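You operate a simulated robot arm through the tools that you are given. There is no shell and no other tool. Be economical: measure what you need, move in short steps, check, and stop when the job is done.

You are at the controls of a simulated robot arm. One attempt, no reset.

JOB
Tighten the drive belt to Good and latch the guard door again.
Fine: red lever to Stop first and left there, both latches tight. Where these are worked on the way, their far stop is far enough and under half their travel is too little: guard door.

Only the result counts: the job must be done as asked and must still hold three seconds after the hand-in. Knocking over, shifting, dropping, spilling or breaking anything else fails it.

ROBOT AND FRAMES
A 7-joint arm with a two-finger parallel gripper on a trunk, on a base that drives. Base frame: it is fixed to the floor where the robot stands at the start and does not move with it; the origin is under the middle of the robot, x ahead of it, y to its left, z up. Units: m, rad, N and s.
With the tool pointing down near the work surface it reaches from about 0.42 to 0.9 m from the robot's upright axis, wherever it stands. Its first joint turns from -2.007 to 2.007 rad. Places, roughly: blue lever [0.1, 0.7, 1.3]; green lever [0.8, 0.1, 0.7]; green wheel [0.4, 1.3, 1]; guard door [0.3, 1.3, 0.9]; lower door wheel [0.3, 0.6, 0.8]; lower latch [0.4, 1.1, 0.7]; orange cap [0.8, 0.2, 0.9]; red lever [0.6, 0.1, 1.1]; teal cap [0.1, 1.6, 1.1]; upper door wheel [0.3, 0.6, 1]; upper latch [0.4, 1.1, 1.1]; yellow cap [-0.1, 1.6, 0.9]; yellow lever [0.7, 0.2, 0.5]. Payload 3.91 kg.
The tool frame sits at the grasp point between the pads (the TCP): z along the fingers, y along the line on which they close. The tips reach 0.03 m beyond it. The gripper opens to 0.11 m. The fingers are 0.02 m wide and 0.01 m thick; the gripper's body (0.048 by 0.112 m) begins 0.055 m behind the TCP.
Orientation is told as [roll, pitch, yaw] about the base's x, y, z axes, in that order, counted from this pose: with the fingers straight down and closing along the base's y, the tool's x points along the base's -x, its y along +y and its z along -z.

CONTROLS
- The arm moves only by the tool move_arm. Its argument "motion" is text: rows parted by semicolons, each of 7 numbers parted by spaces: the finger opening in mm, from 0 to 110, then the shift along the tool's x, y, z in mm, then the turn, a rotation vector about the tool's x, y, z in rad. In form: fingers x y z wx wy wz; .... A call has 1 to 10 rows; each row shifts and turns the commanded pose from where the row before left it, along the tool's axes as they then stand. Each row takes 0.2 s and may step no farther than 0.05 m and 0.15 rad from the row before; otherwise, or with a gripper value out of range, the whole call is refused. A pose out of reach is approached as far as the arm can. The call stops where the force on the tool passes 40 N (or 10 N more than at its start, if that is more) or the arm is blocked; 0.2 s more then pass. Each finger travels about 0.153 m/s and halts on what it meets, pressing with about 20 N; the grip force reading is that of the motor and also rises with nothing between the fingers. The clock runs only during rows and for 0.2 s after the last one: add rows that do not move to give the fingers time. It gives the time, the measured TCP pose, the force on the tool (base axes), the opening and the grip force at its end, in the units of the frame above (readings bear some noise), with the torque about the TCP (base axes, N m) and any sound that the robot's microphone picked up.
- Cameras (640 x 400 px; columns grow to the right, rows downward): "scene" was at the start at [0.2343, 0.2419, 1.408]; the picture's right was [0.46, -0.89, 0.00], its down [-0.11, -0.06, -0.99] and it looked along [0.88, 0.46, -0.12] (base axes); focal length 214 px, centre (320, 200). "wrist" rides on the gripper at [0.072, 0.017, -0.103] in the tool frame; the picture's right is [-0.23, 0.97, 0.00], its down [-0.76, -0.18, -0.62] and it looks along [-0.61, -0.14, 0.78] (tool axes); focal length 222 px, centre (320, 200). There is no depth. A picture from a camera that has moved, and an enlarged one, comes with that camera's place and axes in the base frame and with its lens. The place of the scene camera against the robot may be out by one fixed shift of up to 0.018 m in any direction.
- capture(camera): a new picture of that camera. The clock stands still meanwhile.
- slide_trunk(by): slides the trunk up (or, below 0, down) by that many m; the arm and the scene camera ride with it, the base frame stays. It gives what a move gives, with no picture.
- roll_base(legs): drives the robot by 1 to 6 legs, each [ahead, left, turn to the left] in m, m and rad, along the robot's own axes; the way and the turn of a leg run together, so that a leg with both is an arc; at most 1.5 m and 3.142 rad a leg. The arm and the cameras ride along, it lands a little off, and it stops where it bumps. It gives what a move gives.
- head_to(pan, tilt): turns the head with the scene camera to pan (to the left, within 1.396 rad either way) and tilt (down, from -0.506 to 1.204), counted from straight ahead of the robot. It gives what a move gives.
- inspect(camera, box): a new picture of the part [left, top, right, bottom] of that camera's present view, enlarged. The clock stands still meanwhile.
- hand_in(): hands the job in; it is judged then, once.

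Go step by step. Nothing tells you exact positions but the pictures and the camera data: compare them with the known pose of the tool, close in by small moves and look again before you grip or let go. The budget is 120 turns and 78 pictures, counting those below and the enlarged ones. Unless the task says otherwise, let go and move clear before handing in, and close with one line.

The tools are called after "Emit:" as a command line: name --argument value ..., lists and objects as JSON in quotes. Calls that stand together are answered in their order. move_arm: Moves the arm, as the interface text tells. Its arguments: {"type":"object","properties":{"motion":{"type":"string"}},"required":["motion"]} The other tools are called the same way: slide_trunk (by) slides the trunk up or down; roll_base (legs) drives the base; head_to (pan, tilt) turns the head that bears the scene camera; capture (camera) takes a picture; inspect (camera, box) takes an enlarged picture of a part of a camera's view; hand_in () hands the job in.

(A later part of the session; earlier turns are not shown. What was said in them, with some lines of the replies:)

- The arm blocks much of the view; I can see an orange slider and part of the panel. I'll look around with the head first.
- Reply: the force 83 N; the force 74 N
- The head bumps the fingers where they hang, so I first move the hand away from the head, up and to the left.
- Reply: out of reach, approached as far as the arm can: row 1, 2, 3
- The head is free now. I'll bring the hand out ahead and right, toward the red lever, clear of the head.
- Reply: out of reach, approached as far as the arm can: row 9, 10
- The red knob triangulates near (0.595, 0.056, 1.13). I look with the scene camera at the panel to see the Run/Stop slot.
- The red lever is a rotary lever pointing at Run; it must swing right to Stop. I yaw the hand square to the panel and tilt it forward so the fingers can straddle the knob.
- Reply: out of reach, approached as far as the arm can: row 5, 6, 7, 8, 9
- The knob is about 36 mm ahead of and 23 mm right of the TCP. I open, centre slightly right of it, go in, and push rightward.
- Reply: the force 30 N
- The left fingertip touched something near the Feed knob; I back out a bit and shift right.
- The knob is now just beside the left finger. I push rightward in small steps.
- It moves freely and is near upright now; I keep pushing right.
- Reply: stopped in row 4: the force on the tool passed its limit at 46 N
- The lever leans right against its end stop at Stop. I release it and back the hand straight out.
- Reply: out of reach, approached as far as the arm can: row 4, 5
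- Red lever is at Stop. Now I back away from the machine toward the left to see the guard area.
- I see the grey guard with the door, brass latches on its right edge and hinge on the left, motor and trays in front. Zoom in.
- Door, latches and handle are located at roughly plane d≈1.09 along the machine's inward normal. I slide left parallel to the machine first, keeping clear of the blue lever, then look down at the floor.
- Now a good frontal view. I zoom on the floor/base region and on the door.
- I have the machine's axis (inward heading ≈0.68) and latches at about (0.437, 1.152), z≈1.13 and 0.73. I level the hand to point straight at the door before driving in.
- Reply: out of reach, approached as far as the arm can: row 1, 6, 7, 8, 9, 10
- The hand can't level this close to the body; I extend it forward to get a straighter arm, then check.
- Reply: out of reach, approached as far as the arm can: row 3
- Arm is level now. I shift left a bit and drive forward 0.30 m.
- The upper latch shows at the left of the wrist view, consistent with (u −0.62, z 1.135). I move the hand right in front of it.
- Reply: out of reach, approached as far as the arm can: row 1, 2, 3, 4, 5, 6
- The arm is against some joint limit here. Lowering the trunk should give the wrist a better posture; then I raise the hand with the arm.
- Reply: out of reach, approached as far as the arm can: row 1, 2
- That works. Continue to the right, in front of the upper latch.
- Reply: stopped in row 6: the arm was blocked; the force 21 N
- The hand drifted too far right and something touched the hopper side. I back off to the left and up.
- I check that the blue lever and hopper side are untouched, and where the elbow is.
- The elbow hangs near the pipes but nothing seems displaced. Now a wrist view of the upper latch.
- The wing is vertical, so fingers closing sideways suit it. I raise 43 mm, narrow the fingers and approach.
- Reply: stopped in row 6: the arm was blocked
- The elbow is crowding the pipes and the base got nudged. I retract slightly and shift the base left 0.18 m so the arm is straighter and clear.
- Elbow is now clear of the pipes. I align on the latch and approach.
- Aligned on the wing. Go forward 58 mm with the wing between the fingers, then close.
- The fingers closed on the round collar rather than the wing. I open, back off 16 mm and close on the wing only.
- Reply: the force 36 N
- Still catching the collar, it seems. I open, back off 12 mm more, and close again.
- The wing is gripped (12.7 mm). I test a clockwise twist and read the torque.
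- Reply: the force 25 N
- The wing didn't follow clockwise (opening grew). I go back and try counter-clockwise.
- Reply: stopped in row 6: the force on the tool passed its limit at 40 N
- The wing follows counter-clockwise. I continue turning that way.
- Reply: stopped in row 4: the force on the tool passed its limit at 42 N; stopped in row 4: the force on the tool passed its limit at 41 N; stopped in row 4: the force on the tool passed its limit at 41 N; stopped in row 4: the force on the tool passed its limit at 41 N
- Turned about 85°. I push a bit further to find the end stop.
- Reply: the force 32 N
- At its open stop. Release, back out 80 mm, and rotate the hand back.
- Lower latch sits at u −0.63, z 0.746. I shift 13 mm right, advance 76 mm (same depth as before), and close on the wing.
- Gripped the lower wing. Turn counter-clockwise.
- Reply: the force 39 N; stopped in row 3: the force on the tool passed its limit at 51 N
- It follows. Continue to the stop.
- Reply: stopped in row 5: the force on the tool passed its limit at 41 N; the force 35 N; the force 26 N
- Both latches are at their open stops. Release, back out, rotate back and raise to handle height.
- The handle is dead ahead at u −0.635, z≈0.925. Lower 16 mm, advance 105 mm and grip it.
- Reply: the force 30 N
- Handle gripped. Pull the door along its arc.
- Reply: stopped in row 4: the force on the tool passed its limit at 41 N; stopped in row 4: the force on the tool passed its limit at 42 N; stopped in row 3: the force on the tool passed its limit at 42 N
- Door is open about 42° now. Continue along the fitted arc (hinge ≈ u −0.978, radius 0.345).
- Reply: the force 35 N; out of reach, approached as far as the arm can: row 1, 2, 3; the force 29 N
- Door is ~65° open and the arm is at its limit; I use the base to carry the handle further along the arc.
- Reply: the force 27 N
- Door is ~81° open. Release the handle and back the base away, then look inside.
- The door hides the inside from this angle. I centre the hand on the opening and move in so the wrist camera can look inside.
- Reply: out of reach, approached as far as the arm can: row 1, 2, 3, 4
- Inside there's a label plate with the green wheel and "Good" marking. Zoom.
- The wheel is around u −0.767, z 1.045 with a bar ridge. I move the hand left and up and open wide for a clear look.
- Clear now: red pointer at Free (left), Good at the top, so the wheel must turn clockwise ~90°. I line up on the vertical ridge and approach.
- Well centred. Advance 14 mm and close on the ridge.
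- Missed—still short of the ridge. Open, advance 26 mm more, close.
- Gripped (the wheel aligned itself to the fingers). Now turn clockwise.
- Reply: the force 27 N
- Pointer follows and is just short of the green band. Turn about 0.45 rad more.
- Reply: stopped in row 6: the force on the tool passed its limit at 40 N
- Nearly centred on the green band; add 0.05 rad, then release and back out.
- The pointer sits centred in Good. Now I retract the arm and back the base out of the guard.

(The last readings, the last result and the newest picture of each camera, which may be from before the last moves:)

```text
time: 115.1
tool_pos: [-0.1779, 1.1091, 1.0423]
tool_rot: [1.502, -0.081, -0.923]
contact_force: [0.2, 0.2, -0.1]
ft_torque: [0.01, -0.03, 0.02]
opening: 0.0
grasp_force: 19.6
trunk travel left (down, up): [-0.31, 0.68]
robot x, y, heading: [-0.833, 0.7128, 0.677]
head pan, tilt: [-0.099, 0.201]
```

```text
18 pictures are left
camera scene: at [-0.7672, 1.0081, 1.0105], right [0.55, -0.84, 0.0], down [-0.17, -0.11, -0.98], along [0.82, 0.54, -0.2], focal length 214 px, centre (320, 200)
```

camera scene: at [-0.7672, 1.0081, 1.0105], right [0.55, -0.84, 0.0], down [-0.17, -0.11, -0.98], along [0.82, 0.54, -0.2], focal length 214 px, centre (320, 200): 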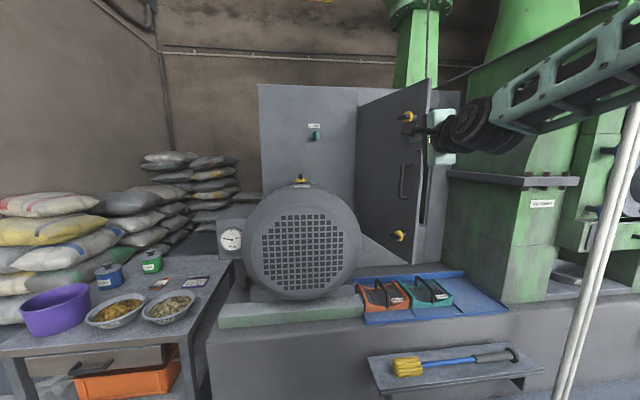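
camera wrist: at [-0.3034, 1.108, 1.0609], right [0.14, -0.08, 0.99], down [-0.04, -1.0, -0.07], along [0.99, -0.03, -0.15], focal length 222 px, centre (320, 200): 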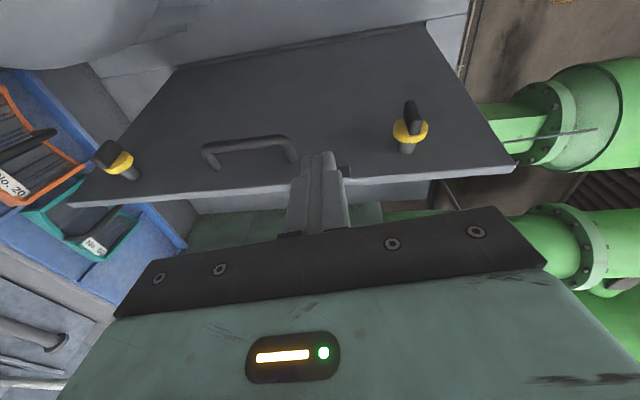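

The fingers are just outside (left of) the open door, between handle and upper latch. I advance 0.15 m and then sweep it closed to the right.

Emit:
roll_base --legs '[[0.15, 0, 0]]'

Emit:
move_arm --motion "0 -25 0 0 0 0 0; 0 -25 0 0 0 0 0; 0 -25 0 0 0 0 0; 0 -25 0 3 0 0 0; 0 -25 0 5 0 0 0; 0 -25 0 6 0 0 0; 0 -25 0 8 0 0 0; 0 0 0 0 0 0 0"

Emit:
capture --camera "scene"

```text
time: 116.4
tool_pos: [-0.0588, 1.2019, 1.0424]
tool_rot: [1.501, -0.08, -0.926]
contact_force: [0.9, 0.0, -0.4]
ft_torque: [-0.02, -0.03, -0.04]
opening: 0.0002
grasp_force: 19.9
trunk travel left (down, up): [-0.31, 0.68]
robot x, y, heading: [-0.7238, 0.805, 0.675]
head pan, tilt: [-0.099, 0.201]
```

```text
time: 118.2
tool_pos: [0.0617, 1.0756, 1.0542]
tool_rot: [1.501, -0.081, -0.923]
contact_force: [-0.3, -0.7, -0.9]
ft_torque: [0.04, -0.03, -0.03]
opening: 0.0002
grasp_force: 20.1
trunk travel left (down, up): [-0.31, 0.68]
robot x, y, heading: [-0.7204, 0.8073, 0.678]
head pan, tilt: [-0.099, 0.201]
```

```text
17 pictures are left
camera scene: at [-0.65, 1.1015, 1.0105], right [0.55, -0.84, 0.0], down [-0.17, -0.11, -0.98], along [0.82, 0.53, -0.2], focal length 214 px, centre (320, 200)
```

scene: 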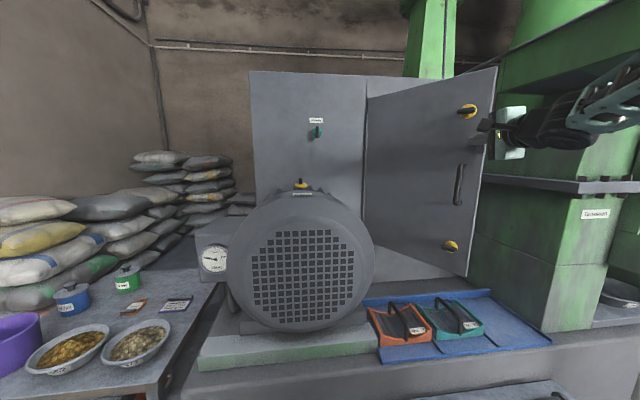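

The door is swinging shut. Continue right and forward.

Emit:
move_arm --motion "0 -20 -2 19 0 0 0; 0 -20 -2 19 0 0 0; 0 -20 -2 19 0 0 0; 0 -20 -2 19 0 0 0; 0 -18 -1 20 0 0 0; 0 -16 0 20 0 0 0; 0 0 0 0 0 0 0"

Emit:
roll_base --legs '[[0.08, 0, 0]]'

Emit:
capture --camera "scene"

```text
time: 119.8
tool_pos: [0.2244, 1.0529, 1.0452]
tool_rot: [1.502, -0.08, -0.924]
contact_force: [-0.3, 0.0, -0.6]
ft_torque: [0.02, 0.03, 0.0]
opening: 0.0
grasp_force: 20.0
trunk travel left (down, up): [-0.31, 0.68]
robot x, y, heading: [-0.7227, 0.8095, 0.677]
head pan, tilt: [-0.099, 0.201]
```

```text
time: 120.9
tool_pos: [0.2873, 1.1025, 1.0454]
tool_rot: [1.501, -0.08, -0.925]
contact_force: [0.3, -0.4, 0.1]
ft_torque: [0.0, -0.03, 0.02]
opening: 0.0
grasp_force: 20.1
trunk travel left (down, up): [-0.31, 0.68]
robot x, y, heading: [-0.6603, 0.8575, 0.67]
head pan, tilt: [-0.099, 0.201]
```

```text
16 pictures are left
camera scene: at [-0.587, 1.1519, 1.0105], right [0.54, -0.84, 0.0], down [-0.17, -0.11, -0.98], along [0.82, 0.53, -0.2], focal length 214 px, centre (320, 200)
```

scene: 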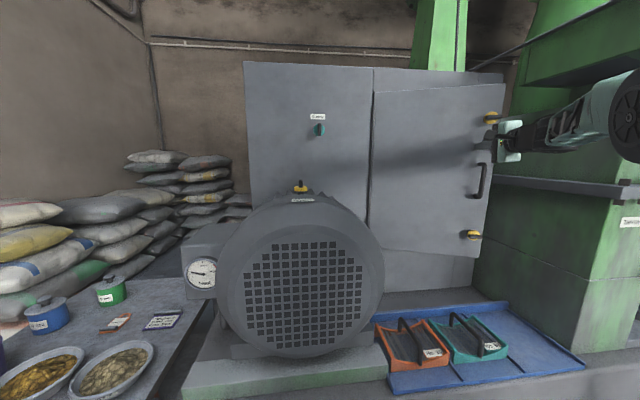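

Door is about 20° open. Push forward with the fingertip until it seats.

Emit:
move_arm --motion "0 -4 0 25 0 0 0; 0 -4 0 25 0 0 0; 0 -3 0 25 0 0 0; 0 -3 0 20 0 0 0; 0 0 0 15 0 0 0; 0 0 0 15 0 0 0; 0 0 0 15 0 0 0; 0 0 0 0 0 0 0"

Emit:
capture --camera "scene"

```text
time: 122.7
tool_pos: [0.3394, 1.1756, 1.0032]
tool_rot: [1.535, -0.105, -0.939]
contact_force: [0.6, 0.6, 0.0]
ft_torque: [-0.01, 0.0, -0.01]
opening: 0.0001
grasp_force: 20.5
out of reach, approached as far as the arm can: row 2, 3, 4, 5, 6, 7
trunk travel left (down, up): [-0.31, 0.68]
robot x, y, heading: [-0.6598, 0.8595, 0.673]
head pan, tilt: [-0.099, 0.201]
```

```text
15 pictures are left
camera scene: at [-0.587, 1.1519, 1.0105], right [0.54, -0.84, 0.0], down [-0.17, -0.11, -0.98], along [0.82, 0.53, -0.2], focal length 214 px, centre (320, 200)
```

scene: 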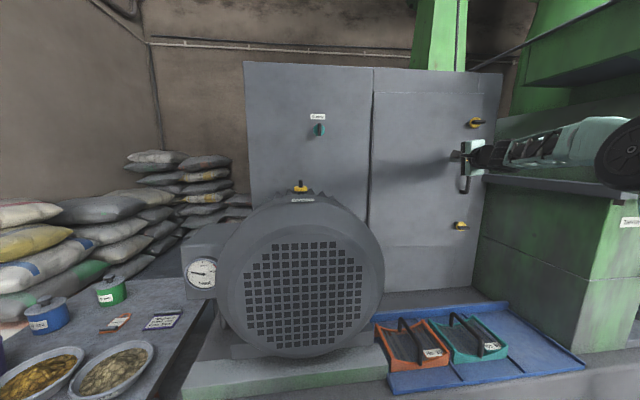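

Nearly shut but out of reach. I retract the arm, bring the base forward, and push again.

Emit:
move_arm --motion "0 0 10 -40 0 0 0; 0 0 15 -40 0 0 0; 0 0 15 -40 0 0 0; 0 0 0 0 0 0 0"

Emit:
roll_base --legs '[[0.14, 0, 0.008]]'

Emit:
move_arm --motion "0 0 0 15 0 0 0; 0 0 0 15 0 0 0; 0 0 0 15 0 0 0; 0 0 0 15 0 0 0; 0 0 0 15 0 0 0; 0 0 0 0 0 0 0"

```text
time: 123.7
tool_pos: [0.2433, 1.108, 1.0526]
tool_rot: [1.501, -0.081, -0.926]
contact_force: [-0.5, -0.5, 0.5]
ft_torque: [0.02, 0.02, 0.01]
opening: 0.0
grasp_force: 20.1
trunk travel left (down, up): [-0.31, 0.68]
robot x, y, heading: [-0.6573, 0.8595, 0.679]
head pan, tilt: [-0.099, 0.201]
```

```text
time: 125.0
tool_pos: [0.3517, 1.204, 1.0525]
tool_rot: [1.5, -0.081, -0.918]
contact_force: [0.3, 0.8, -0.3]
ft_torque: [-0.01, -0.02, 0.02]
opening: 0.0001
grasp_force: 19.8
trunk travel left (down, up): [-0.31, 0.68]
robot x, y, heading: [-0.546, 0.9494, 0.686]
head pan, tilt: [-0.099, 0.201]
```

```text
time: 125.5
tool_pos: [0.3614, 1.2127, 1.0499]
tool_rot: [1.498, -0.085, -0.914]
contact_force: [-16.0, -7.1, -2.3]
ft_torque: [-0.04, -0.05, 0.26]
opening: 0.0001
grasp_force: 19.9
trunk travel left (down, up): [-0.31, 0.68]
robot x, y, heading: [-0.5463, 0.9456, 0.685]
head pan, tilt: [-0.099, 0.201]
stopped in row 2: the force on the tool passed its limit at 52 N (the readings are from after the stop); the commanded pose is now the measured one
```

The door is seated (tip at the closed plane). Back off, rotate the hand to match the horizontal wing from the other side, and rise to the upper latch.

Emit:
move_arm --motion "20 0 0 -40 0 0 0; 40 0 0 -40 0 0 0; 60 0 0 -40 0 0 0; 60 0 0 0 0 0 -0.148; 60 0 0 0 0 0 -0.148; 60 0 0 0 0 0 -0.148; 60 0 0 0 0 0 -0.148; 60 0 0 0 0 0 -0.148; 60 0 0 0 0 0 -0.148; 60 0 0 0 0 0 -0.148"

Emit:
slide_trunk --by 0.1

Emit:
move_arm --motion "60 0 -20 0 0 0 -0.148; 60 0 -20 0 0 0 -0.148; 60 0 -20 0 0 0 -0.148; 60 0 0 0 0 0 -0.148; 60 0 0 0 0 0 -0.148; 60 0 0 0 0 0 -0.148; 60 0 0 0 0 0 -0.148; 60 0 0 0 0 0 -0.148; 60 0 0 0 0 0 -0.148; 60 0 0 0 0 0 -0.148"

```text
time: 127.7
tool_pos: [0.2675, 1.1406, 1.0582]
tool_rot: [1.405, -1.118, -0.774]
contact_force: [-0.4, -0.3, 0.2]
ft_torque: [0.0, -0.04, 0.0]
opening: 0.06
grasp_force: 0.0
trunk travel left (down, up): [-0.31, 0.68]
robot x, y, heading: [-0.55, 0.9472, 0.683]
head pan, tilt: [-0.099, 0.201]
```

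```text
time: 129.0
tool_pos: [0.2681, 1.1405, 1.1584]
tool_rot: [1.405, -1.112, -0.774]
contact_force: [-0.7, -0.5, -0.3]
ft_torque: [-0.01, 0.01, 0.01]
opening: 0.0599
grasp_force: 0.0
trunk travel left (down, up): [-0.41, 0.58]
robot x, y, heading: [-0.5454, 0.9494, 0.683]
head pan, tilt: [-0.099, 0.201]
```

```text
time: 131.2
tool_pos: [0.3014, 1.0945, 1.1398]
tool_rot: [-1.485, -0.539, 2.175]
contact_force: [0.7, -0.4, -0.4]
ft_torque: [-0.01, -0.01, 0.01]
opening: 0.0601
grasp_force: 0.0
trunk travel left (down, up): [-0.41, 0.58]
robot x, y, heading: [-0.5493, 0.9474, 0.682]
head pan, tilt: [-0.099, 0.201]
```

Emit:
move_arm --motion "60 0 0 0 0 0 -0.13; 60 0 0 0 0 0 -0.13; 60 0 0 0 0 0 -0.13; 60 0 0 0 0 0 -0.12; 60 28 0 0 0 0 0; 60 0 0 0 0 0 0"

Emit:
capture --camera "wrist"

```text
time: 132.6
tool_pos: [0.3175, 1.0712, 1.1391]
tool_rot: [-1.497, -0.032, 2.215]
contact_force: [0.6, -0.5, -0.5]
ft_torque: [-0.03, -0.03, -0.01]
opening: 0.0599
grasp_force: 0.0
trunk travel left (down, up): [-0.41, 0.58]
robot x, y, heading: [-0.5498, 0.944, 0.679]
head pan, tilt: [-0.099, 0.201]
```

```text
14 pictures are left
camera wrist: at [0.2781, 0.9526, 1.1288], right [-0.21, 0.16, -0.96], down [-0.94, 0.24, 0.25], along [0.27, 0.96, 0.1], focal length 222 px, centre (320, 200)
```

wrist: 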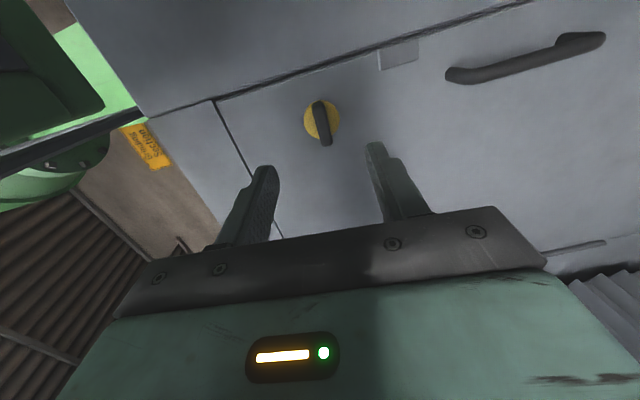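

Aligned; shift 7 mm left, advance 78 mm and grip the upper wing.

Emit:
move_arm --motion "60 -7 0 0 0 0 0; 60 0 0 26 0 0 0; 60 0 0 26 0 0 0; 60 0 0 26 0 0 0; 60 0 0 0 0 0 0; 40 0 0 0 0 0 0; 20 0 0 0 0 0 0; 0 0 0 0 0 0 0; 0 0 0 0 0 0 0; 0 0 0 0 0 0 0"

Emit:
move_arm --motion "0 0 0 0 0 0 0.1; 0 0 0 0 0 0 0.1; 0 0 0 0 0 0 0.1; 0 0 0 0 0 0 0.1; 0 0 0 0 0 0 0"

```text
time: 134.8
tool_pos: [0.374, 1.1242, 1.1313]
tool_rot: [-1.497, -0.033, 2.216]
contact_force: [-9.9, -1.1, -12.3]
ft_torque: [0.08, 0.07, 0.02]
opening: 0.0121
grasp_force: 44.7
trunk travel left (down, up): [-0.41, 0.58]
robot x, y, heading: [-0.5504, 0.9497, 0.685]
head pan, tilt: [-0.099, 0.201]
```

```text
time: 136.0
tool_pos: [0.3754, 1.1238, 1.1342]
tool_rot: [-1.49, -0.431, 2.186]
contact_force: [-17.4, -1.7, -18.0]
ft_torque: [0.25, -0.06, 0.89]
opening: 0.012
grasp_force: 45.1
trunk travel left (down, up): [-0.41, 0.58]
robot x, y, heading: [-0.5463, 0.9458, 0.684]
head pan, tilt: [-0.099, 0.201]
```

Gripped and following. Continue clockwise to the tight stop.

Emit:
move_arm --motion "0 0 0 0 0 0 0.1; 0 0 0 0 0 0 0.1; 0 0 0 0 0 0 0.1; 0 0 0 0 0 0 0.1; 0 0 0 0 0 0 0"

Emit:
move_arm --motion "0 0 0 0 0 0 0.1; 0 0 0 0 0 0 0.1; 0 0 0 0 0 0 0.1; 0 0 0 0 0 0 0.1; 0 0 0 0 0 0 0"

Emit:
move_arm --motion "0 0 0 0 0 0 0.1; 0 0 0 0 0 0 0.1; 0 0 0 0 0 0 0.1; 0 0 0 0 0 0 0.1; 0 0 0 0 0 0 0"

```text
time: 137.2
tool_pos: [0.3763, 1.1246, 1.1348]
tool_rot: [-1.464, -0.831, 2.14]
contact_force: [-3.8, -4.4, -4.6]
ft_torque: [0.35, -0.39, 0.24]
opening: 0.0119
grasp_force: 44.9
trunk travel left (down, up): [-0.41, 0.58]
robot x, y, heading: [-0.5474, 0.946, 0.684]
head pan, tilt: [-0.099, 0.201]
```

```text
time: 138.4
tool_pos: [0.3752, 1.1208, 1.1372]
tool_rot: [-1.362, -1.225, 2.02]
contact_force: [11.7, -12.6, 18.7]
ft_torque: [-0.58, 0.53, -0.56]
opening: 0.0118
grasp_force: 45.3
trunk travel left (down, up): [-0.41, 0.58]
robot x, y, heading: [-0.5514, 0.9459, 0.683]
head pan, tilt: [-0.099, 0.201]
```

```text
time: 139.3
tool_pos: [0.3764, 1.1209, 1.1355]
tool_rot: [-0.152, -1.501, 0.793]
contact_force: [2.9, -2.9, 3.0]
ft_torque: [-0.35, 0.31, 0.26]
opening: 0.012
grasp_force: 44.9
trunk travel left (down, up): [-0.41, 0.58]
robot x, y, heading: [-0.5475, 0.9484, 0.683]
head pan, tilt: [-0.099, 0.201]
stopped in row 4: the force on the tool passed its limit at 40 N (the readings are from after the stop); the commanded pose is now the measured one
```

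Emit:
move_arm --motion "0 0 0 0 0 0 0.1; 0 0 0 0 0 0 0.1; 0 0 0 0 0 0 0.1; 0 0 0 0 0 0 0"

Emit:
inspect --camera "wrist" --box '[220, 80, 420, 240]'

```text
time: 140.3
tool_pos: [0.3763, 1.1206, 1.1364]
tool_rot: [1.329, -1.27, -0.7]
contact_force: [2.5, -6.8, 2.7]
ft_torque: [-1.16, -0.32, 0.24]
opening: 0.018
grasp_force: 44.9
trunk travel left (down, up): [-0.41, 0.58]
robot x, y, heading: [-0.5452, 0.9463, 0.684]
head pan, tilt: [-0.099, 0.201]
```

```text
2.50 times, centred on (320, 160) of wrist
camera zoom: at [0.2684, 1.0867, 1.0801], right [-0.49, 0.72, 0.5], down [-0.23, -0.66, 0.72], along [0.84, 0.24, 0.48], focal length 555 px, centre (320, 300)
```

zoom: 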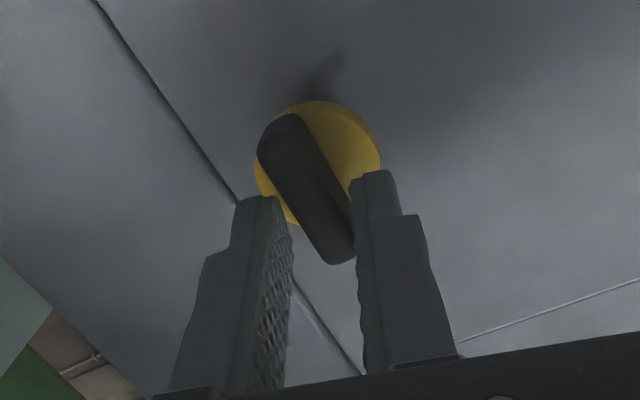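

Upper latch is tight against its stop. Release, back out, rotate to the horizontal-wing pose and go down to the lower latch.

Emit:
move_arm --motion "35 0 0 0 0 0 0; 60 0 0 0 0 0 0; 60 0 0 -40 0 0 0; 60 0 0 -40 0 0 0; 60 0 0 0 0 0 -0.148; 60 0 0 0 0 0 -0.148; 60 0 0 0 0 0 -0.148; 60 0 0 0 0 0 -0.148; 60 0 0 0 0 0 -0.148; 60 0 0 0 0 0 -0.148"

Emit:
move_arm --motion "60 0 0 0 0 0 -0.148; 60 0 0 0 0 0 -0.148; 60 0 0 0 0 0 -0.148; 60 0 0 0 0 0 -0.148; 60 0 0 0 0 0 -0.148; 60 0 0 0 0 0 -0.148; 60 0 0 0 0 0 -0.1; 60 0 0 0 0 0 0"

Emit:
slide_trunk --by -0.39

Emit:
capture --camera "wrist"

```text
time: 142.5
tool_pos: [0.3119, 1.0738, 1.1407]
tool_rot: [-1.443, -0.968, 2.108]
contact_force: [0.7, 1.0, -0.3]
ft_torque: [-0.02, 0.0, 0.0]
opening: 0.0601
grasp_force: 0.0
trunk travel left (down, up): [-0.41, 0.58]
robot x, y, heading: [-0.5502, 0.9471, 0.685]
head pan, tilt: [-0.099, 0.201]
```

```text
time: 144.3
tool_pos: [0.3126, 1.0735, 1.1422]
tool_rot: [-1.5, 0.015, 2.215]
contact_force: [0.2, 1.0, 0.0]
ft_torque: [-0.03, -0.03, -0.01]
opening: 0.0599
grasp_force: 0.1
trunk travel left (down, up): [-0.41, 0.58]
robot x, y, heading: [-0.5482, 0.947, 0.683]
head pan, tilt: [-0.099, 0.201]
```

```text
time: 148.1
tool_pos: [0.3138, 1.0728, 0.753]
tool_rot: [-1.499, 0.015, 2.215]
contact_force: [0.2, -0.4, 0.2]
ft_torque: [-0.03, -0.01, 0.02]
opening: 0.06
grasp_force: 0.1
trunk travel left (down, up): [-0.02, 0.97]
robot x, y, heading: [-0.5439, 0.9441, 0.686]
head pan, tilt: [-0.099, 0.201]
```

```text
12 pictures are left
camera wrist: at [0.2724, 0.9537, 0.7441], right [-0.18, 0.13, -0.97], down [-0.95, 0.25, 0.21], along [0.27, 0.96, 0.08], focal length 222 px, centre (320, 200)
```

wrist: 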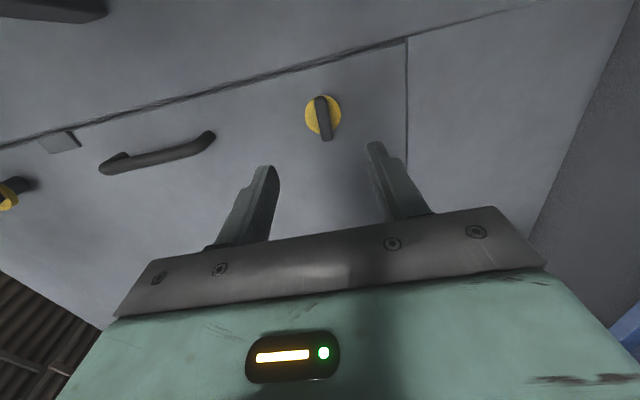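

Aligned with the lower latch. Small correction, advance 80 mm, grip and turn clockwise.

Emit:
move_arm --motion "60 -4 4 0 0 0 0; 60 0 0 27 0 0 0; 60 0 0 27 0 0 0; 60 0 0 26 0 0 0; 60 0 0 0 0 0 0; 40 0 0 0 0 0 0; 20 0 0 0 0 0 0; 0 0 0 0 0 0 0; 0 0 0 0 0 0 0; 0 0 0 0 0 0 0"

Emit:
move_arm --motion "0 0 0 0 0 0 0.1; 0 0 0 0 0 0 0.1; 0 0 0 0 0 0 0.1; 0 0 0 0 0 0 0.1; 0 0 0 0 0 0 0"

```text
time: 150.2
tool_pos: [0.3746, 1.1249, 0.7416]
tool_rot: [-1.498, 0.015, 2.213]
contact_force: [0.0, 1.4, -0.5]
ft_torque: [0.89, 0.19, -0.34]
opening: 0.0122
grasp_force: 45.3
trunk travel left (down, up): [-0.02, 0.97]
robot x, y, heading: [-0.5514, 0.9463, 0.683]
head pan, tilt: [-0.099, 0.201]
```

```text
time: 151.4
tool_pos: [0.3738, 1.1247, 0.7431]
tool_rot: [-1.496, -0.386, 2.185]
contact_force: [16.6, 3.0, 12.1]
ft_torque: [0.52, -0.76, 0.17]
opening: 0.0118
grasp_force: 45.3
trunk travel left (down, up): [-0.02, 0.97]
robot x, y, heading: [-0.5481, 0.9469, 0.683]
head pan, tilt: [-0.099, 0.201]
```

Emit:
move_arm --motion "0 0 0 0 0 0 0.1; 0 0 0 0 0 0 0.1; 0 0 0 0 0 0 0.1; 0 0 0 0 0 0 0.1; 0 0 0 0 0 0 0"

Emit:
move_arm --motion "0 0 0 0 0 0 0.1; 0 0 0 0 0 0 0.1; 0 0 0 0 0 0 0.1; 0 0 0 0 0 0 0.1; 0 0 0 0 0 0 0"

Emit:
move_arm --motion "0 0 0 0 0 0 0.1; 0 0 0 0 0 0 0.1; 0 0 0 0 0 0 0.1; 0 0 0 0 0 0 0.1; 0 0 0 0 0 0 0"

Emit:
move_arm --motion "0 0 0 0 0 0 0.1; 0 0 0 0 0 0 0.1; 0 0 0 0 0 0 0.1; 0 0 0 0 0 0 0.1; 0 0 0 0 0 0 0"

Emit:
inspect --camera "wrist" --box '[220, 80, 420, 240]'

```text
time: 152.2
tool_pos: [0.3734, 1.123, 0.7451]
tool_rot: [-1.491, -0.648, 2.16]
contact_force: [2.3, 3.1, 3.9]
ft_torque: [0.04, -0.05, -0.65]
opening: 0.0116
grasp_force: 45.2
trunk travel left (down, up): [-0.02, 0.97]
robot x, y, heading: [-0.5478, 0.9445, 0.681]
head pan, tilt: [-0.099, 0.201]
stopped in row 3: the force on the tool passed its limit at 41 N (the readings are from after the stop); the commanded pose is now the measured one
```

```text
time: 153.2
tool_pos: [0.3744, 1.123, 0.7462]
tool_rot: [-1.451, -1.018, 2.106]
contact_force: [6.1, 2.1, 5.5]
ft_torque: [-0.47, 0.48, -0.38]
opening: 0.0116
grasp_force: 45.0
trunk travel left (down, up): [-0.02, 0.97]
robot x, y, heading: [-0.545, 0.9457, 0.685]
head pan, tilt: [-0.099, 0.201]
stopped in row 4: the force on the tool passed its limit at 41 N (the readings are from after the stop); the commanded pose is now the measured one
```

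```text
time: 154.4
tool_pos: [0.3749, 1.1208, 0.7455]
tool_rot: [-1.169, -1.411, 1.807]
contact_force: [32.9, -1.4, 12.7]
ft_torque: [-0.04, -0.19, -0.2]
opening: 0.0121
grasp_force: 45.0
trunk travel left (down, up): [-0.02, 0.97]
robot x, y, heading: [-0.5487, 0.9467, 0.679]
head pan, tilt: [-0.099, 0.201]
```

```text
time: 155.6
tool_pos: [0.3754, 1.1183, 0.7444]
tool_rot: [1.315, -1.31, -0.692]
contact_force: [12.0, -19.0, 5.0]
ft_torque: [-1.16, -0.35, -0.25]
opening: 0.0173
grasp_force: 45.0
trunk travel left (down, up): [-0.02, 0.97]
robot x, y, heading: [-0.5472, 0.9448, 0.68]
head pan, tilt: [-0.099, 0.201]
```

```text
2.50 times, centred on (320, 160) of wrist
camera zoom: at [0.2675, 1.0841, 0.6866], right [-0.5, 0.73, 0.46], down [-0.25, -0.63, 0.73], along [0.83, 0.25, 0.5], focal length 555 px, centre (320, 300)
```

zoom: 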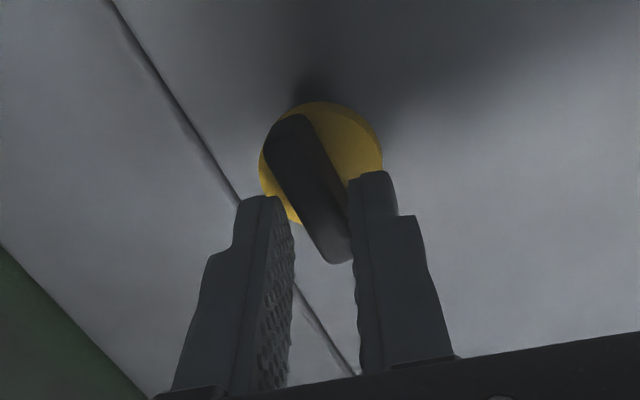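

Lower latch is tight at its stop. Release, back away, and verify both latches.

Emit:
move_arm --motion "35 0 0 0 0 0 0; 70 0 0 0 0 0 0; 70 0 0 -40 0 0 0; 70 0 0 -40 0 0 0; 70 0 0 0 0 0 0"

Emit:
roll_base --legs '[[-0.25, 0, 0]]'

Emit:
head_to --pan -0.3 --tilt 0.0

Emit:
capture --camera "scene"

```text
time: 156.8
tool_pos: [0.31, 1.0761, 0.7507]
tool_rot: [1.317, -1.312, -0.688]
contact_force: [0.3, -0.7, 0.0]
ft_torque: [-0.03, -0.02, 0.0]
opening: 0.0701
grasp_force: 0.1
trunk travel left (down, up): [-0.02, 0.97]
robot x, y, heading: [-0.5448, 0.9431, 0.683]
head pan, tilt: [-0.099, 0.201]
```

```text
time: 158.6
tool_pos: [0.1165, 0.9184, 0.7509]
tool_rot: [1.318, -1.314, -0.688]
contact_force: [-1.3, 0.2, -0.5]
ft_torque: [0.01, 0.03, -0.01]
opening: 0.0701
grasp_force: 0.0
trunk travel left (down, up): [-0.02, 0.97]
robot x, y, heading: [-0.7396, 0.7895, 0.686]
head pan, tilt: [-0.099, 0.201]
```

```text
time: 159.4
tool_pos: [0.1159, 0.9192, 0.7516]
tool_rot: [1.318, -1.314, -0.688]
contact_force: [0.3, -0.7, 0.6]
ft_torque: [-0.02, 0.03, 0.03]
opening: 0.0699
grasp_force: 0.0
trunk travel left (down, up): [-0.02, 0.97]
robot x, y, heading: [-0.7415, 0.7912, 0.687]
head pan, tilt: [-0.3, 0.0]
```

```text
10 pictures are left
camera scene: at [-0.6667, 1.0659, 0.7389], right [0.38, -0.93, 0.0], down [0.0, 0.0, -1.0], along [0.93, 0.38, 0.0], focal length 214 px, centre (320, 200)
```

scene: 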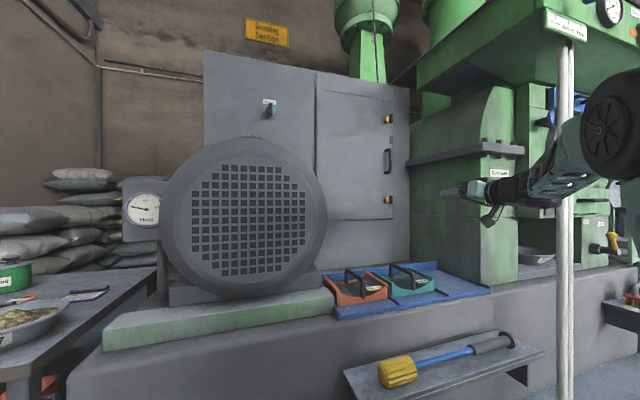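

Emit:
inspect --camera "scene" --box '[300, 70, 430, 240]'

```text
2.35 times, centred on (365, 155) of scene
camera zoom: at [-0.6667, 1.0659, 0.7389], right [0.38, -0.93, 0.0], down [0.0, 0.0, -1.0], along [0.93, 0.38, 0.0], focal length 505 px, centre (214, 306)
```

zoom: 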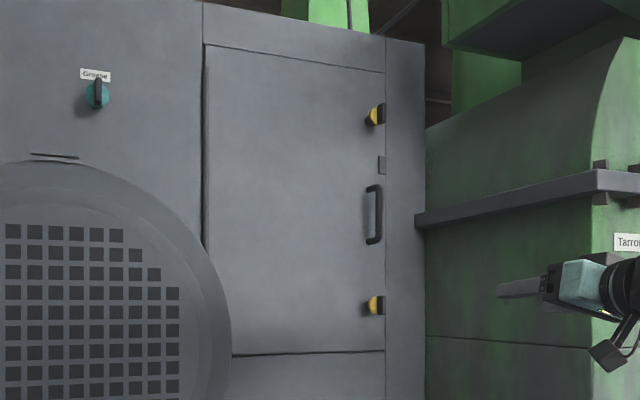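

The door is shut flush with both latch wings vertical at their stops. The pointer was last seen in Good, before the door closed, and the red lever was last seen at Stop. The hand is clear, so I hand in.

Emit:
hand_in

```text
The job is handed in.
```

The red lever is at Stop, the belt is tightened to Good, the guard door is closed and both latches are tight; the job is handed in.
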